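You operate a simulated robot arm through the tools that you are given. There is no shell and no other tool. Be economical: measure what you need, move in short steps, check, and stop when the job is done.

You are at the controls of a simulated robot arm. One attempt, no reset.

Task
Put one of the shims from the top of the press 3 table on the black press pad.
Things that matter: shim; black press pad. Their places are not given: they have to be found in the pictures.

Only the result counts: the job must be done as asked and must still hold three seconds after the hand-in. Knocking over, shifting, dropping, spilling or breaking anything else fails it.

Robot
A 6-joint arm with a two-finger parallel gripper, fixed in place. Base frame: the origin is at the foot of the arm, x ahead of it, y to its left, z up; the work surface is at about z = 0. Readings come in mm, degrees, newtons and seconds.
With the tool pointing down near the work surface it reaches from about 180 to 460 mm from the base axis. Its first joint turns from -70.0 to 70.0 degrees. Payload 1.9 kg.
Tool frame: the origin (TCP) lies between the finger pads and is the grasp point; the fingertips stand 23 mm ahead of it; z points along the fingers, y is the line along which they close. Largest opening 94 mm; finger width 38, thickness 10; the body of the gripper, 54 by 96 mm, starts 39 mm behind the TCP.
Orientation is that of the tool frame in the base frame, as a unit quaternion [x, y, z, w]. With the fingers straight down and closing along the base's y, the tool's x points along the base's -x, its y along +y and its z along -z.

Tools
- The arm moves only by the tool nudge_tool. Its argument "increments" is a list of rows, each an object (a shift or turn left out is 0, a gripper value left out holds the last) with "dr": the turn, a rotation vector about the tool's x, y, z in units of 60 degrees (1.0 is 60 degrees), a list of three; "delta_pos": the shift along the tool's x, y, z in units of 400 mm (1.0 is 400 mm), a list of three; "fingers": the gripper command, from -1 (shut) to 1 (fully open), values between in proportion. In form: [{"dr": [ax, ay, az], "delta_pos": [tx, ty, tz], "fingers": fingers}, ...]. A call has 1 to 10 rows; each row is the pose to reach, as a shift and turn from the pose commanded when the call began, along the tool's axes at that moment. A call with a number of a shift or a turn outside -1 to 1 is refused whole. Rows are played at 5 a second. More than 50 mm and 8.6 degrees between two rows, or a gripper value outside its range, and nothing of the call is played. A pose out of reach is approached as far as the arm can. The call stops where the force on the tool passes 40 N (or 10 N more than at its start, if that is more) or the arm is blocked; 0.2 s more then pass. Each finger travels about 108 mm/s and halts on what it meets, pressing with about 43 N; the grip force reading is that of the motor and also rises with nothing between the fingers. The clock runs only during rows and for 0.2 s after the last one: add rows that repeat a pose to give the fingers time. It gives the time, the measured TCP pose, the force on the tool (base axes), the opening and the grip force at its end, in the units of the frame above (readings bear some noise).
- Cameras (640 x 400 px; columns grow to the right, rows downward): "scene" is fixed at [48.6, 319.8, 399.3]; the picture's right is [-0.84, -0.54, 0.00], its down [-0.35, 0.54, -0.76] and it looks along [0.41, -0.64, -0.64] (base axes); focal length 237 px, centre (320, 200). "wrist" rides on the gripper at [-39, 0, -44] in the tool frame; the picture's right is [0.00, -1.00, 0.00], its down [0.97, 0.00, -0.24] and it looks along [0.24, 0.00, 0.97] (tool axes); focal length 218 px, centre (320, 200).
- camera(camera): a new picture of that camera. No time passes.
- pixel_to_xyz(camera, pixels): for up to 12 pixels [column, row] of the newest picture of that camera ("zoom" is the newest enlarged one), the place [x, y, z] in the base frame of the surface seen there, good to about 2 mm, but the place of the scene camera against the robot may be out by one fixed shift of up to 25 mm in any direction. No time passes.
- inspect(camera, box): a new picture of the part [left, top, right, bottom] of that camera's present view, enlarged. No time passes.
- close_job(): hands the job in; it is judged then, once.

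Keep the steps short. Do not move on a guess: measure, check each grasp and each placing, and mend mistakes. In all there are 60 turns and 22 pictures (those below and enlarged ones count). Leave the gripper open and the arm clear of the work at the hand-in unless told otherwise, and finish with a single line.

The tools are called after "Emit:" by a JSON object that holds its "api" and its "payload". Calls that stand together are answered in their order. nudge_tool: Moves the arm, as the interface text tells. Its arguments: {"type":"object","properties":{"increments":{"type":"array"}},"required":["increments"]} The other tools are called the same way: camera (camera) takes a picture; pixel_to_xyz (camera, pixels) gives the place of the surface under pixels of a picture; inspect (camera, box) takes an enlarged picture of a part of a camera's view; close_job () hands the job in.

At the start:

```text
time: 0.0
eef_pos: [369.4, 65.5, 210.0]
tool_rot: [0.001, 1.0, 0.0, 0.001]
wrist_force: [-0.1, -0.2, 0.0]
finger_gap: 93.7
gripper_force: 0.1
```

scene: 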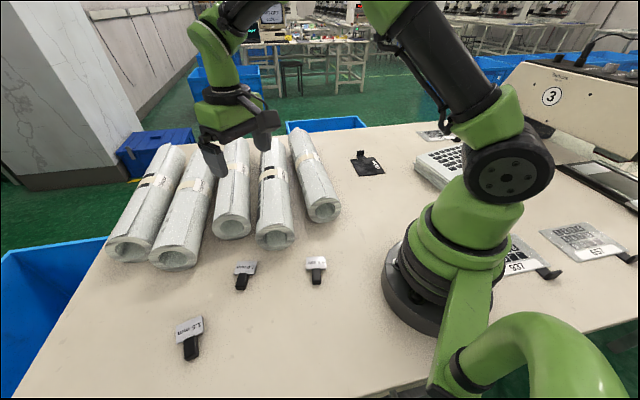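
wrist: 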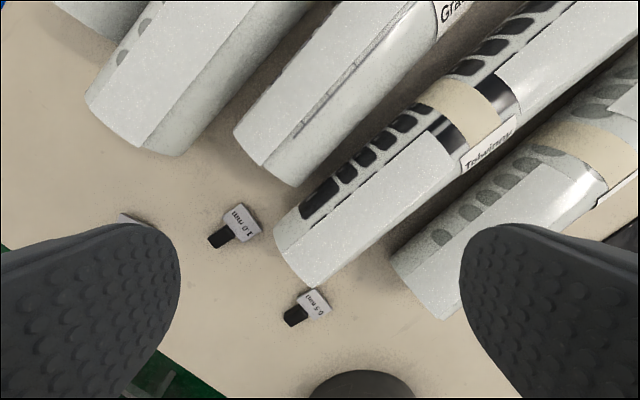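

I see three tagged shims at about (190,335), (243,273) and (316,268), and a black thing at (367,163). I'll enlarge those areas first.

Emit:
{"api": "inspect", "payload": {"camera": "scene", "box": [150, 240, 350, 365]}}

Emit:
{"api": "inspect", "payload": {"camera": "scene", "box": [320, 110, 480, 210]}}

Emit:
{"api": "pixel_to_xyz", "payload": {"camera": "wrist", "pixels": [[240, 222], [218, 238], [312, 304], [295, 316], [128, 218], [225, 300], [250, 242], [232, 205], [330, 310], [308, 290]]}}

Emit:
{"api": "pixel_to_xyz", "payload": {"camera": "scene", "pixels": [[190, 330], [191, 350], [246, 268], [241, 285], [316, 263], [316, 280], [352, 160], [372, 157], [385, 171], [362, 176], [375, 153], [340, 240]]}}

```text
3.20 times, centred on (250, 302) of scene
```

zoom: 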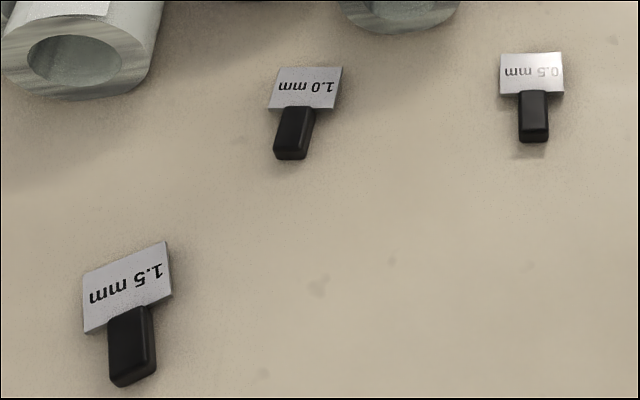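

```text
4.00 times, centred on (400, 160) of scene
```

zoom: 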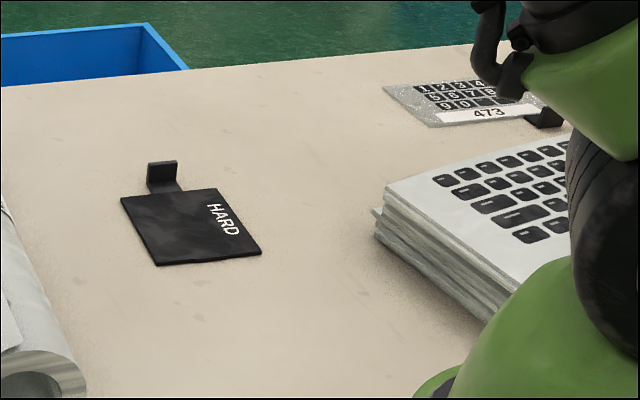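

```text
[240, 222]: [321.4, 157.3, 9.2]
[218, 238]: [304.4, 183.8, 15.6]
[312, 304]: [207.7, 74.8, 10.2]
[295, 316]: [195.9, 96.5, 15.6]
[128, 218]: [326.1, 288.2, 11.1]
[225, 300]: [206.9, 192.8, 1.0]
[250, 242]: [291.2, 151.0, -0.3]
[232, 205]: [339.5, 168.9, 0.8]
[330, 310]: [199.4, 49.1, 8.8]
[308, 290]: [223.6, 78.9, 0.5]
```

```text
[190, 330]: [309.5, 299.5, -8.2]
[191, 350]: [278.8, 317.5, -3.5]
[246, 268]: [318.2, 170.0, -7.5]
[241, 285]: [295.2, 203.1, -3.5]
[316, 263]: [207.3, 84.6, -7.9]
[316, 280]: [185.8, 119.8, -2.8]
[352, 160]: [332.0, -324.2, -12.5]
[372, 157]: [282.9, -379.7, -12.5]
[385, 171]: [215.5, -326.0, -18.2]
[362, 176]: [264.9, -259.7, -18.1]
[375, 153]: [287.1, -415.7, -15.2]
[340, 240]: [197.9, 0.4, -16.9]
```

The shims have black handles, and the pad marked "HARD" lies near (270,-320). I'll take the 1.0 mm shim, with its handle near (304,184) pointing along (-0.54,0.84). I'm moving above it at z=130, turned about 57° so the fingers will close across the handle.

Emit:
{"api": "nudge_tool", "payload": {"increments": [{"delta_pos": [0.0214, 0.0393, 0.0286], "dr": [0, 0, 0.1357], "fingers": 1}, {"delta_pos": [0.0428, 0.0786, 0.0571], "dr": [0, 0, 0.2714]}, {"delta_pos": [0.0643, 0.1179, 0.0857], "dr": [0, 0, 0.4071]}, {"delta_pos": [0.0857, 0.1571, 0.1143], "dr": [0, 0, 0.5429]}, {"delta_pos": [0.1071, 0.1964, 0.1429], "dr": [0, 0, 0.6786]}, {"delta_pos": [0.1286, 0.2357, 0.1714], "dr": [0, 0, 0.8143]}, {"delta_pos": [0.15, 0.275, 0.2], "dr": [0, 0, 0.95]}, {"delta_pos": [0.15, 0.275, 0.2], "dr": [0, 0, 0.95]}]}}

Emit:
{"api": "camera", "payload": {"camera": "wrist"}}

```text
time: 1.8
eef_pos: [309.1, 174.8, 129.2]
tool_rot: [0.478, 0.878, -0.001, 0.0]
wrist_force: [-0.4, -0.2, 1.0]
finger_gap: 94.1
gripper_force: 0.0
```

```text
17 pictures are left
```

wrist: 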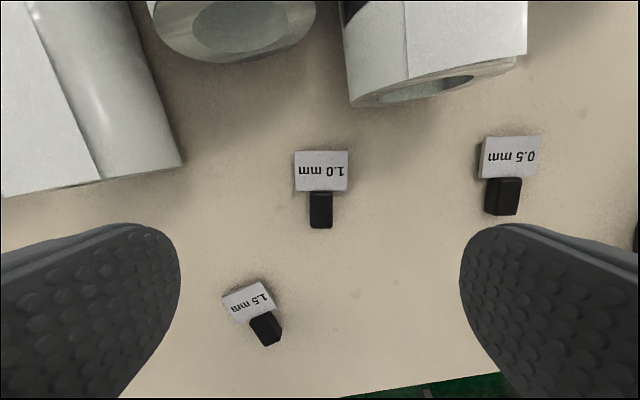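

The 1.0 mm shim now stands straight in the picture, with its handle at about (321,210) and its tag at (321,171). Next I measure their edges.

Emit:
{"api": "pixel_to_xyz", "payload": {"camera": "wrist", "pixels": [[321, 195], [321, 210], [321, 226], [312, 210], [330, 210], [321, 171], [297, 171], [345, 171], [321, 154], [321, 188], [300, 210], [430, 92]]}}

Emit:
{"api": "inspect", "payload": {"camera": "wrist", "box": [272, 140, 372, 240]}}

```text
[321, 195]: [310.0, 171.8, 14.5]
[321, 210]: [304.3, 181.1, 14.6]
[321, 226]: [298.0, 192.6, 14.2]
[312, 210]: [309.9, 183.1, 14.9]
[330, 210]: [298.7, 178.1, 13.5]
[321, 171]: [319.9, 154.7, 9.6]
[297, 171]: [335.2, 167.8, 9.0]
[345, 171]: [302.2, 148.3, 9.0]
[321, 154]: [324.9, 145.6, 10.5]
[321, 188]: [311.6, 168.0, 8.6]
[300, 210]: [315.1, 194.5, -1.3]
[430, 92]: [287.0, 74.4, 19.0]
```

```text
4.00 times, centred on (322, 190) of wrist
```

zoom: 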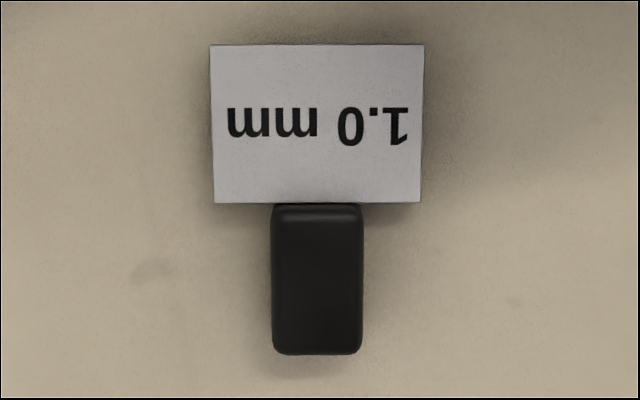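

The handle is about 26 mm long and 14 mm wide with its top at z≈14.5, and the tag's edge is near (311.6,168). I'll shift 15.6 mm along the handle so the fingers clear the tag, half close, and go down to z≈40 to check.

Emit:
{"api": "nudge_tool", "payload": {"increments": [{"delta_pos": [0.039, -0.0018, 0], "fingers": 0.06}, {"delta_pos": [0.039, -0.0018, 0.06]}, {"delta_pos": [0.039, -0.0018, 0.12]}, {"delta_pos": [0.039, -0.0018, 0.18]}, {"delta_pos": [0.039, -0.0018, 0.222]}, {"delta_pos": [0.039, -0.0018, 0.222]}]}}

Emit:
{"api": "camera", "payload": {"camera": "wrist"}}

```text
time: 3.2
eef_pos: [300.9, 187.6, 40.1]
tool_rot: [0.477, 0.879, -0.001, 0.001]
wrist_force: [-0.2, 0.2, 0.5]
finger_gap: 49.8
gripper_force: 0.0
```

```text
15 pictures are left
```

wrist: 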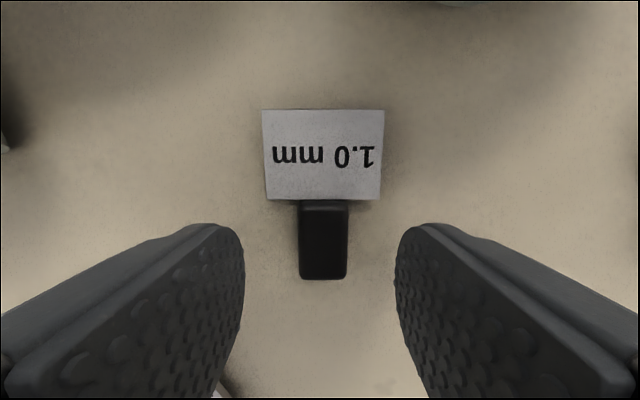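

The handle sits midway between the fingers, with about 1.4 mm between finger fronts and tag. I'll shift 2 mm further away from the tag, go down 14 mm and close.

Emit:
{"api": "nudge_tool", "payload": {"increments": [{"delta_pos": [0.005, -0.002, 0.015]}, {"delta_pos": [0.005, -0.002, 0.0352]}, {"delta_pos": [0.005, -0.002, 0.0352]}, {"delta_pos": [0.005, -0.002, 0.0352], "fingers": -0.5}, {"delta_pos": [0.005, -0.002, 0.0352], "fingers": -0.9}, {"delta_pos": [0.005, -0.002, 0.0352], "fingers": -0.9}, {"delta_pos": [0.005, -0.002, 0.0352], "fingers": -0.9}]}}

Emit:
{"api": "camera", "payload": {"camera": "wrist"}}

```text
time: 4.8
eef_pos: [299.3, 189.5, 24.9]
tool_rot: [0.478, 0.879, -0.001, 0.001]
wrist_force: [0.3, -0.3, -0.1]
finger_gap: 16.8
gripper_force: 43.2
```

```text
14 pictures are left
```

wrist: 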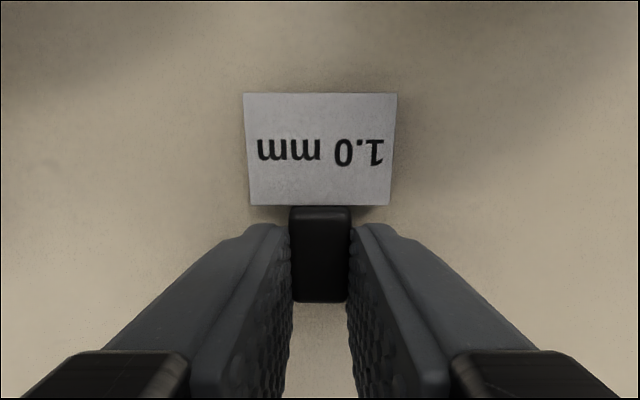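

The fingers stopped at a 16.8 mm gap with 43 N, so the handle is held. I'm lifting straight up about 160 mm.

Emit:
{"api": "nudge_tool", "payload": {"increments": [{"delta_pos": [0, 0, -0.03]}, {"delta_pos": [0, 0, -0.1]}, {"delta_pos": [0, 0, -0.18]}, {"delta_pos": [0, 0, -0.26]}, {"delta_pos": [0, 0, -0.34]}, {"delta_pos": [0, 0, -0.4]}, {"delta_pos": [0, 0, -0.4]}]}}

Emit:
{"api": "inspect", "payload": {"camera": "wrist", "box": [160, 50, 480, 350]}}

```text
time: 6.4
eef_pos: [297.7, 188.1, 187.5]
tool_rot: [0.478, 0.879, 0.0, -0.001]
wrist_force: [-0.2, -0.2, -0.8]
finger_gap: 16.5
gripper_force: 42.8
```

```text
1.33 times, centred on (320, 200) of wrist
```

zoom: 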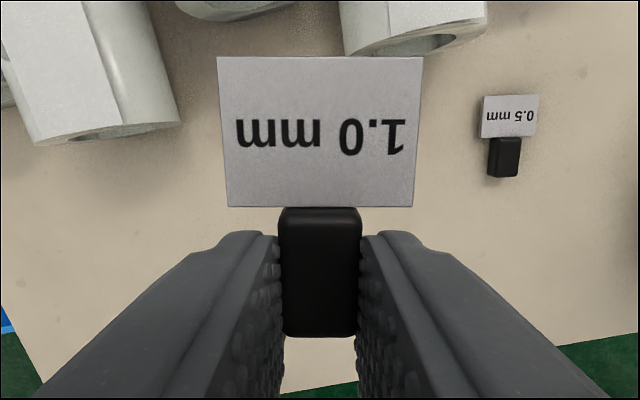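

The shim is still held square. The scene camera reads about (-0.5,+11,-17.5) off against the wrist camera, which puts the pad centre near (274,-333). I'm carrying the shim there at this height in two legs, the first to about (345,-60).

Emit:
{"api": "nudge_tool", "payload": {"increments": [{"delta_pos": [-0.073, -0.0298, -0.01]}, {"delta_pos": [-0.146, -0.0595, -0.02]}, {"delta_pos": [-0.219, -0.0893, -0.03]}, {"delta_pos": [-0.292, -0.119, -0.03]}, {"delta_pos": [-0.365, -0.1488, -0.03]}, {"delta_pos": [-0.438, -0.1785, -0.03]}, {"delta_pos": [-0.511, -0.2083, -0.03]}, {"delta_pos": [-0.584, -0.238, -0.03]}, {"delta_pos": [-0.584, -0.238, -0.03]}]}}

```text
time: 8.4
eef_pos: [346.1, -59.5, 196.3]
tool_rot: [0.477, 0.879, 0.0, -0.001]
wrist_force: [-0.7, 0.5, -0.7]
finger_gap: 16.5
gripper_force: 42.9
```

Leg two: to about (191,-254), just short of the pad, turning 13° so the shim lines up with the pad and the wrist camera can see it past the tag.

Emit:
{"api": "nudge_tool", "payload": {"increments": [{"delta_pos": [-0.0247, -0.0736, 0], "dr": [0, 0, -0.027]}, {"delta_pos": [-0.0494, -0.1473, 0], "dr": [0, 0, -0.054]}, {"delta_pos": [-0.0741, -0.2209, 0], "dr": [0, 0, -0.081]}, {"delta_pos": [-0.0988, -0.2945, 0], "dr": [0, 0, -0.108]}, {"delta_pos": [-0.1234, -0.3681, 0], "dr": [0, 0, -0.136]}, {"delta_pos": [-0.1481, -0.4418, 0], "dr": [0, 0, -0.163]}, {"delta_pos": [-0.1728, -0.5154, 0], "dr": [0, 0, -0.19]}, {"delta_pos": [-0.1975, -0.589, 0], "dr": [0, 0, -0.217]}, {"delta_pos": [-0.1975, -0.589, 0], "dr": [0, 0, -0.217]}]}}

Emit:
{"api": "camera", "payload": {"camera": "wrist"}}

```text
time: 10.4
eef_pos: [192.5, -253.5, 197.9]
tool_rot: [0.375, 0.927, -0.001, 0.0]
wrist_force: [-0.4, 0.3, 0.2]
finger_gap: 16.8
gripper_force: 43.0
```

```text
12 pictures are left
```

wrist: 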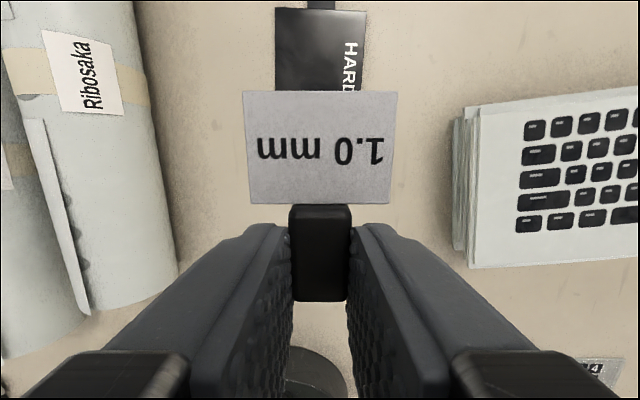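

The pad shows at columns 275–367, rows 10–90, already square with the shim. I measure its corners and edges.

Emit:
{"api": "pixel_to_xyz", "payload": {"camera": "wrist", "pixels": [[278, 13], [362, 15], [278, 50], [360, 50], [278, 86], [320, 50], [318, 86], [255, 50], [385, 50], [320, 4], [320, 13]]}}

Emit:
{"api": "pixel_to_xyz", "payload": {"camera": "scene", "pixels": [[352, 160], [373, 158], [384, 172], [360, 175], [366, 166]]}}

Emit:
{"api": "inspect", "payload": {"camera": "scene", "box": [320, 110, 480, 210]}}

```text
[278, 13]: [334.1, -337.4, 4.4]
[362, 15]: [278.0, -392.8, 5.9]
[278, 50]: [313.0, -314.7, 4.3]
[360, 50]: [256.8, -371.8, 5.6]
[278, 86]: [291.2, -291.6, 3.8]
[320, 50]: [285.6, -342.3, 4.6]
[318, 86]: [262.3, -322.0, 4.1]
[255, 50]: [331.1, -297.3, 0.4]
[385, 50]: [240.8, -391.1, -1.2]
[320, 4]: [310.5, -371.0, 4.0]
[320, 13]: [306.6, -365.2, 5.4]
```

```text
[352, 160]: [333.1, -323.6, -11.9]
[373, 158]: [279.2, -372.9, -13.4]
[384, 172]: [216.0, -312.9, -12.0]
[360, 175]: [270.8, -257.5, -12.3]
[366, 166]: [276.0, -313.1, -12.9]
```

```text
4.00 times, centred on (400, 160) of scene
```

zoom: 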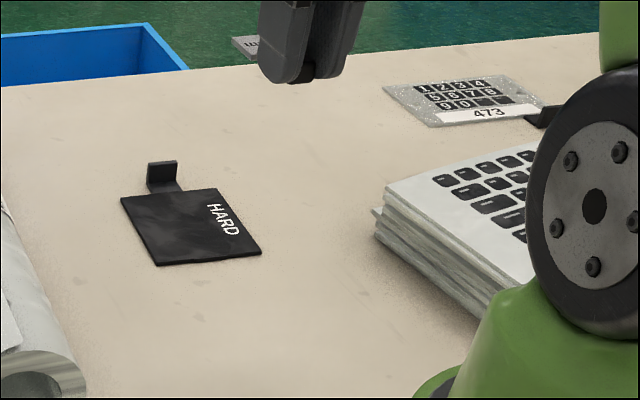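

The pad's centre comes out near (275,-333), about 79 x 90 mm, with its top at z≈4.7. Before going lower I measure the roll on the left and the stack on the right, to check the gripper body clears them.

Emit:
{"api": "pixel_to_xyz", "payload": {"camera": "wrist", "pixels": [[174, 200], [150, 100], [135, 15], [165, 150], [110, 150], [460, 150], [480, 150], [470, 250], [190, 150]]}}

```text
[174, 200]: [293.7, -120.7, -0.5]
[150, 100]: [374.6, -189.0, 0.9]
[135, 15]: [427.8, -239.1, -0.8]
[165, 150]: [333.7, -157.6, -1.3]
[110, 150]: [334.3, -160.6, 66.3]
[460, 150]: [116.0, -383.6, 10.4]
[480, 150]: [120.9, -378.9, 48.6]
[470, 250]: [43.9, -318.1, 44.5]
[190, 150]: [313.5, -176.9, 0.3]
```

Both are about 140 mm or more from the target, so there is plenty of room. I move over the pad centre, TCP to (258,-317), and down to z≈75.

Emit:
{"api": "nudge_tool", "payload": {"increments": [{"delta_pos": [-0.076, 0, 0]}, {"delta_pos": [-0.152, 0, 0]}, {"delta_pos": [-0.228, 0, 0]}, {"delta_pos": [-0.228, 0, 0.08]}, {"delta_pos": [-0.228, 0, 0.16]}, {"delta_pos": [-0.228, 0, 0.24]}, {"delta_pos": [-0.228, 0, 0.307]}, {"delta_pos": [-0.228, 0, 0.307]}]}}

Emit:
{"api": "camera", "payload": {"camera": "wrist"}}

Emit:
{"api": "inspect", "payload": {"camera": "scene", "box": [320, 110, 480, 210]}}

```text
time: 12.2
eef_pos: [258.2, -317.0, 75.7]
tool_rot: [0.376, 0.927, 0.0, 0.001]
wrist_force: [0.5, -0.1, 0.0]
finger_gap: 16.7
gripper_force: 42.9
```

```text
10 pictures are left
```

wrist: 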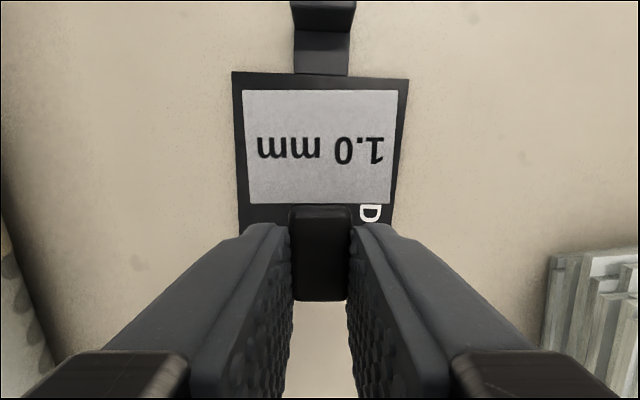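

```text
4.00 times, centred on (400, 160) of scene
```

zoom: 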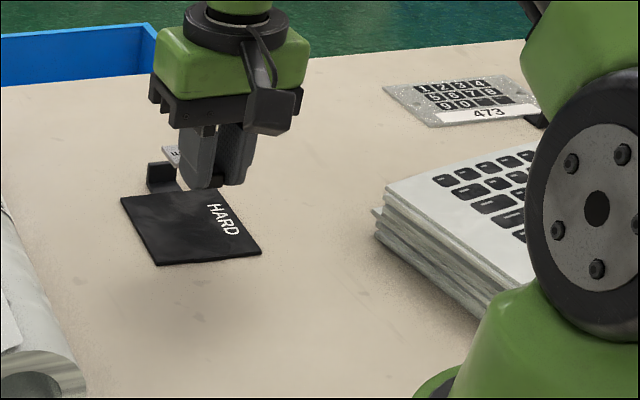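

The shim lies over the pad, centred sideways. It could go about 4 mm further from the base to even out the end margins. I'll do that and go down to z≈36.

Emit:
{"api": "nudge_tool", "payload": {"increments": [{"delta_pos": [-0.01, 0, 0.03]}, {"delta_pos": [-0.01, 0, 0.07]}, {"delta_pos": [-0.01, 0, 0.1]}, {"delta_pos": [-0.01, 0, 0.1]}]}}

Emit:
{"api": "camera", "payload": {"camera": "wrist"}}

Emit:
{"api": "inspect", "payload": {"camera": "scene", "box": [320, 130, 416, 190]}}

```text
time: 13.2
eef_pos: [261.1, -320.8, 36.2]
tool_rot: [0.375, 0.927, 0.0, 0.001]
wrist_force: [0.0, 0.6, -0.3]
finger_gap: 16.8
gripper_force: 42.7
```

```text
8 pictures are left
```

wrist: 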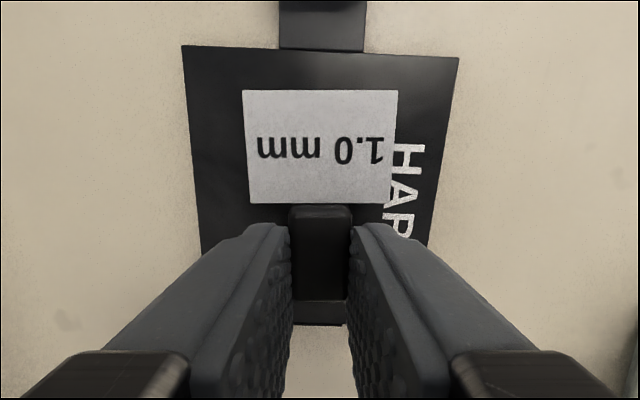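

```text
6.67 times, centred on (368, 160) of scene
```

zoom: 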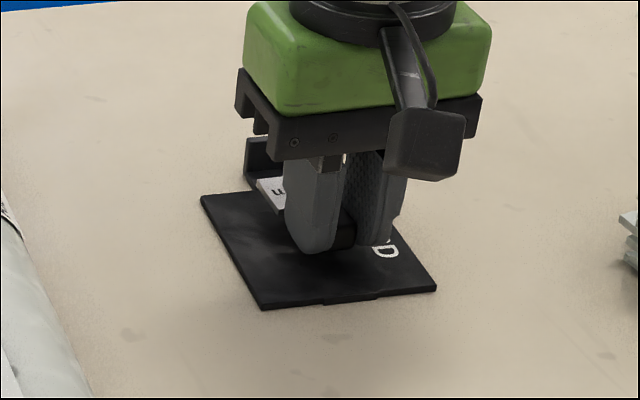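

The pad edge shows all round the shim, both past the handle end (row 325) and past the tag (row 50). I lower gently to z≈30, where contact is expected at about 29.6.

Emit:
{"api": "nudge_tool", "payload": {"increments": [{"delta_pos": [0, 0, 0.006]}, {"delta_pos": [0, 0, 0.0115]}, {"delta_pos": [0, 0, 0.0145]}, {"delta_pos": [0, 0, 0.0145]}]}}

```text
time: 14.2
eef_pos: [260.5, -319.9, 30.3]
tool_rot: [0.375, 0.927, 0.0, 0.001]
wrist_force: [-0.4, 0.2, -0.2]
finger_gap: 16.7
gripper_force: 43.2
```

No contact force yet at z=30.3, so I go down in half-millimetre steps.

Emit:
{"api": "nudge_tool", "payload": {"increments": [{"delta_pos": [0, 0, 0.0012]}, {"delta_pos": [0, 0, 0.002]}, {"delta_pos": [0, 0, 0.002]}]}}

```text
time: 15.0
eef_pos: [260.6, -318.9, 28.8]
tool_rot: [0.374, 0.927, 0.0, 0.001]
wrist_force: [-0.1, -0.5, -0.6]
finger_gap: 16.5
gripper_force: 43.4
```

Emit:
{"api": "nudge_tool", "payload": {"increments": [{"delta_pos": [0, 0, 0.001]}, {"delta_pos": [0, 0, 0.002]}, {"delta_pos": [0, 0, 0.002]}]}}

Emit:
{"api": "inspect", "payload": {"camera": "scene", "box": [344, 140, 392, 180]}}

```text
time: 15.8
eef_pos: [259.6, -318.9, 27.8]
tool_rot: [0.374, 0.927, 0.0, 0.001]
wrist_force: [-3.4, 3.1, 21.7]
finger_gap: 16.8
gripper_force: 42.7
```

```text
10.00 times, centred on (368, 160) of scene
```

zoom: 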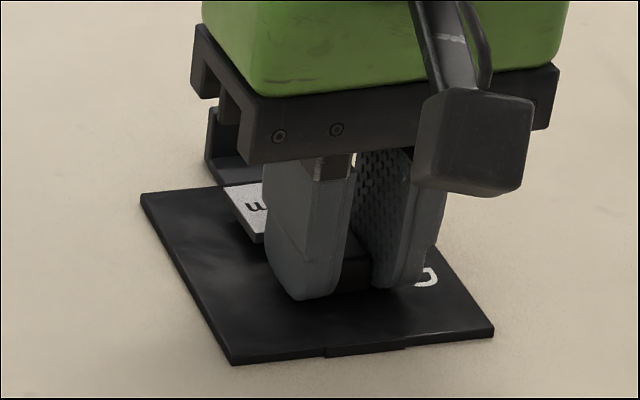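

There is contact now, at 21.7 N. I ease up 0.5 mm and then open the fingers to about 45 mm.

Emit:
{"api": "nudge_tool", "payload": {"increments": [{"delta_pos": [0, 0, -0.0013]}, {"delta_pos": [0, 0, -0.0013]}, {"delta_pos": [0, 0, -0.0013], "fingers": -0.5}, {"delta_pos": [0, 0, -0.0013], "fingers": -0.05}, {"delta_pos": [0, 0, -0.0013], "fingers": -0.05}]}}

Emit:
{"api": "camera", "payload": {"camera": "wrist"}}

```text
time: 17.0
eef_pos: [259.2, -319.3, 28.6]
tool_rot: [0.374, 0.927, 0.0, 0.0]
wrist_force: [0.4, -0.5, 1.0]
finger_gap: 44.7
gripper_force: 0.0
```

```text
5 pictures are left
```

wrist: 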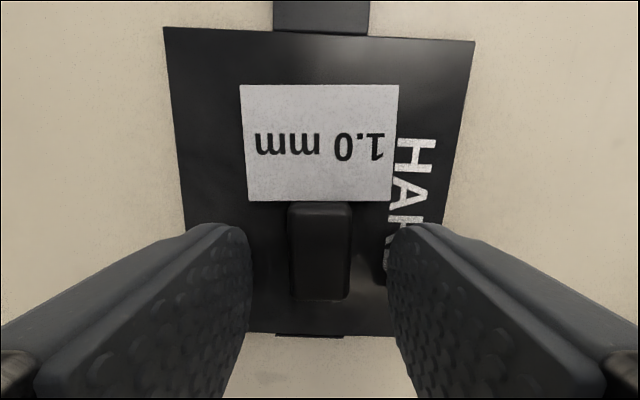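

The shim is free and lies within the pad on every side. I'm lifting straight up, then backing off toward the base.

Emit:
{"api": "nudge_tool", "payload": {"increments": [{"delta_pos": [0, 0, -0.03]}, {"delta_pos": [0, 0, -0.1]}, {"delta_pos": [0, 0, -0.2]}, {"delta_pos": [0, 0, -0.3]}, {"delta_pos": [0, 0, -0.4], "fingers": 1}, {"delta_pos": [0.08, 0, -0.4]}, {"delta_pos": [0.15, 0, -0.4]}, {"delta_pos": [0.15, 0, -0.4]}]}}

Emit:
{"api": "camera", "payload": {"camera": "wrist"}}

Emit:
{"api": "inspect", "payload": {"camera": "scene", "box": [320, 120, 416, 190]}}

```text
time: 18.8
eef_pos: [216.1, -279.8, 188.4]
tool_rot: [0.375, 0.927, 0.0, 0.0]
wrist_force: [0.1, -0.4, 0.9]
finger_gap: 94.1
gripper_force: 0.2
```

```text
4 pictures are left
```

wrist: 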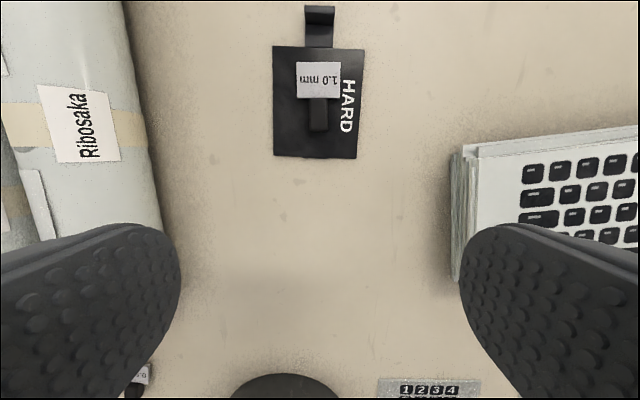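

```text
5.71 times, centred on (368, 155) of scene
```

zoom: 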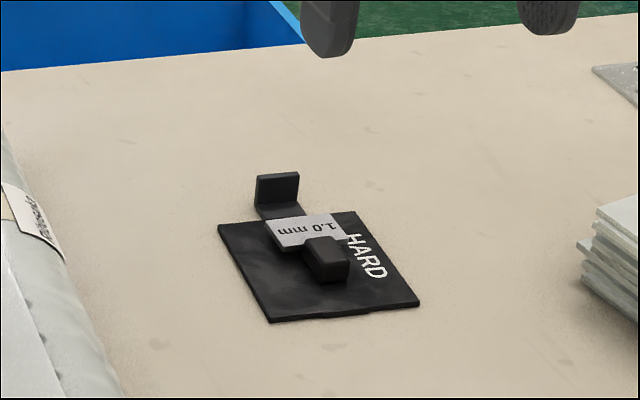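

Both pictures show the shim lying flat and wholly on the pad. The pad has not moved, the gripper is open and the arm is clear, so I'm handing in.

Emit:
{"api": "close_job", "payload": {}}

```text
The job is handed in.
```

The 1.0 mm shim is lying flat on the black press pad, with the gripper open, the arm clear, and nothing else seen to have moved in the last pictures.
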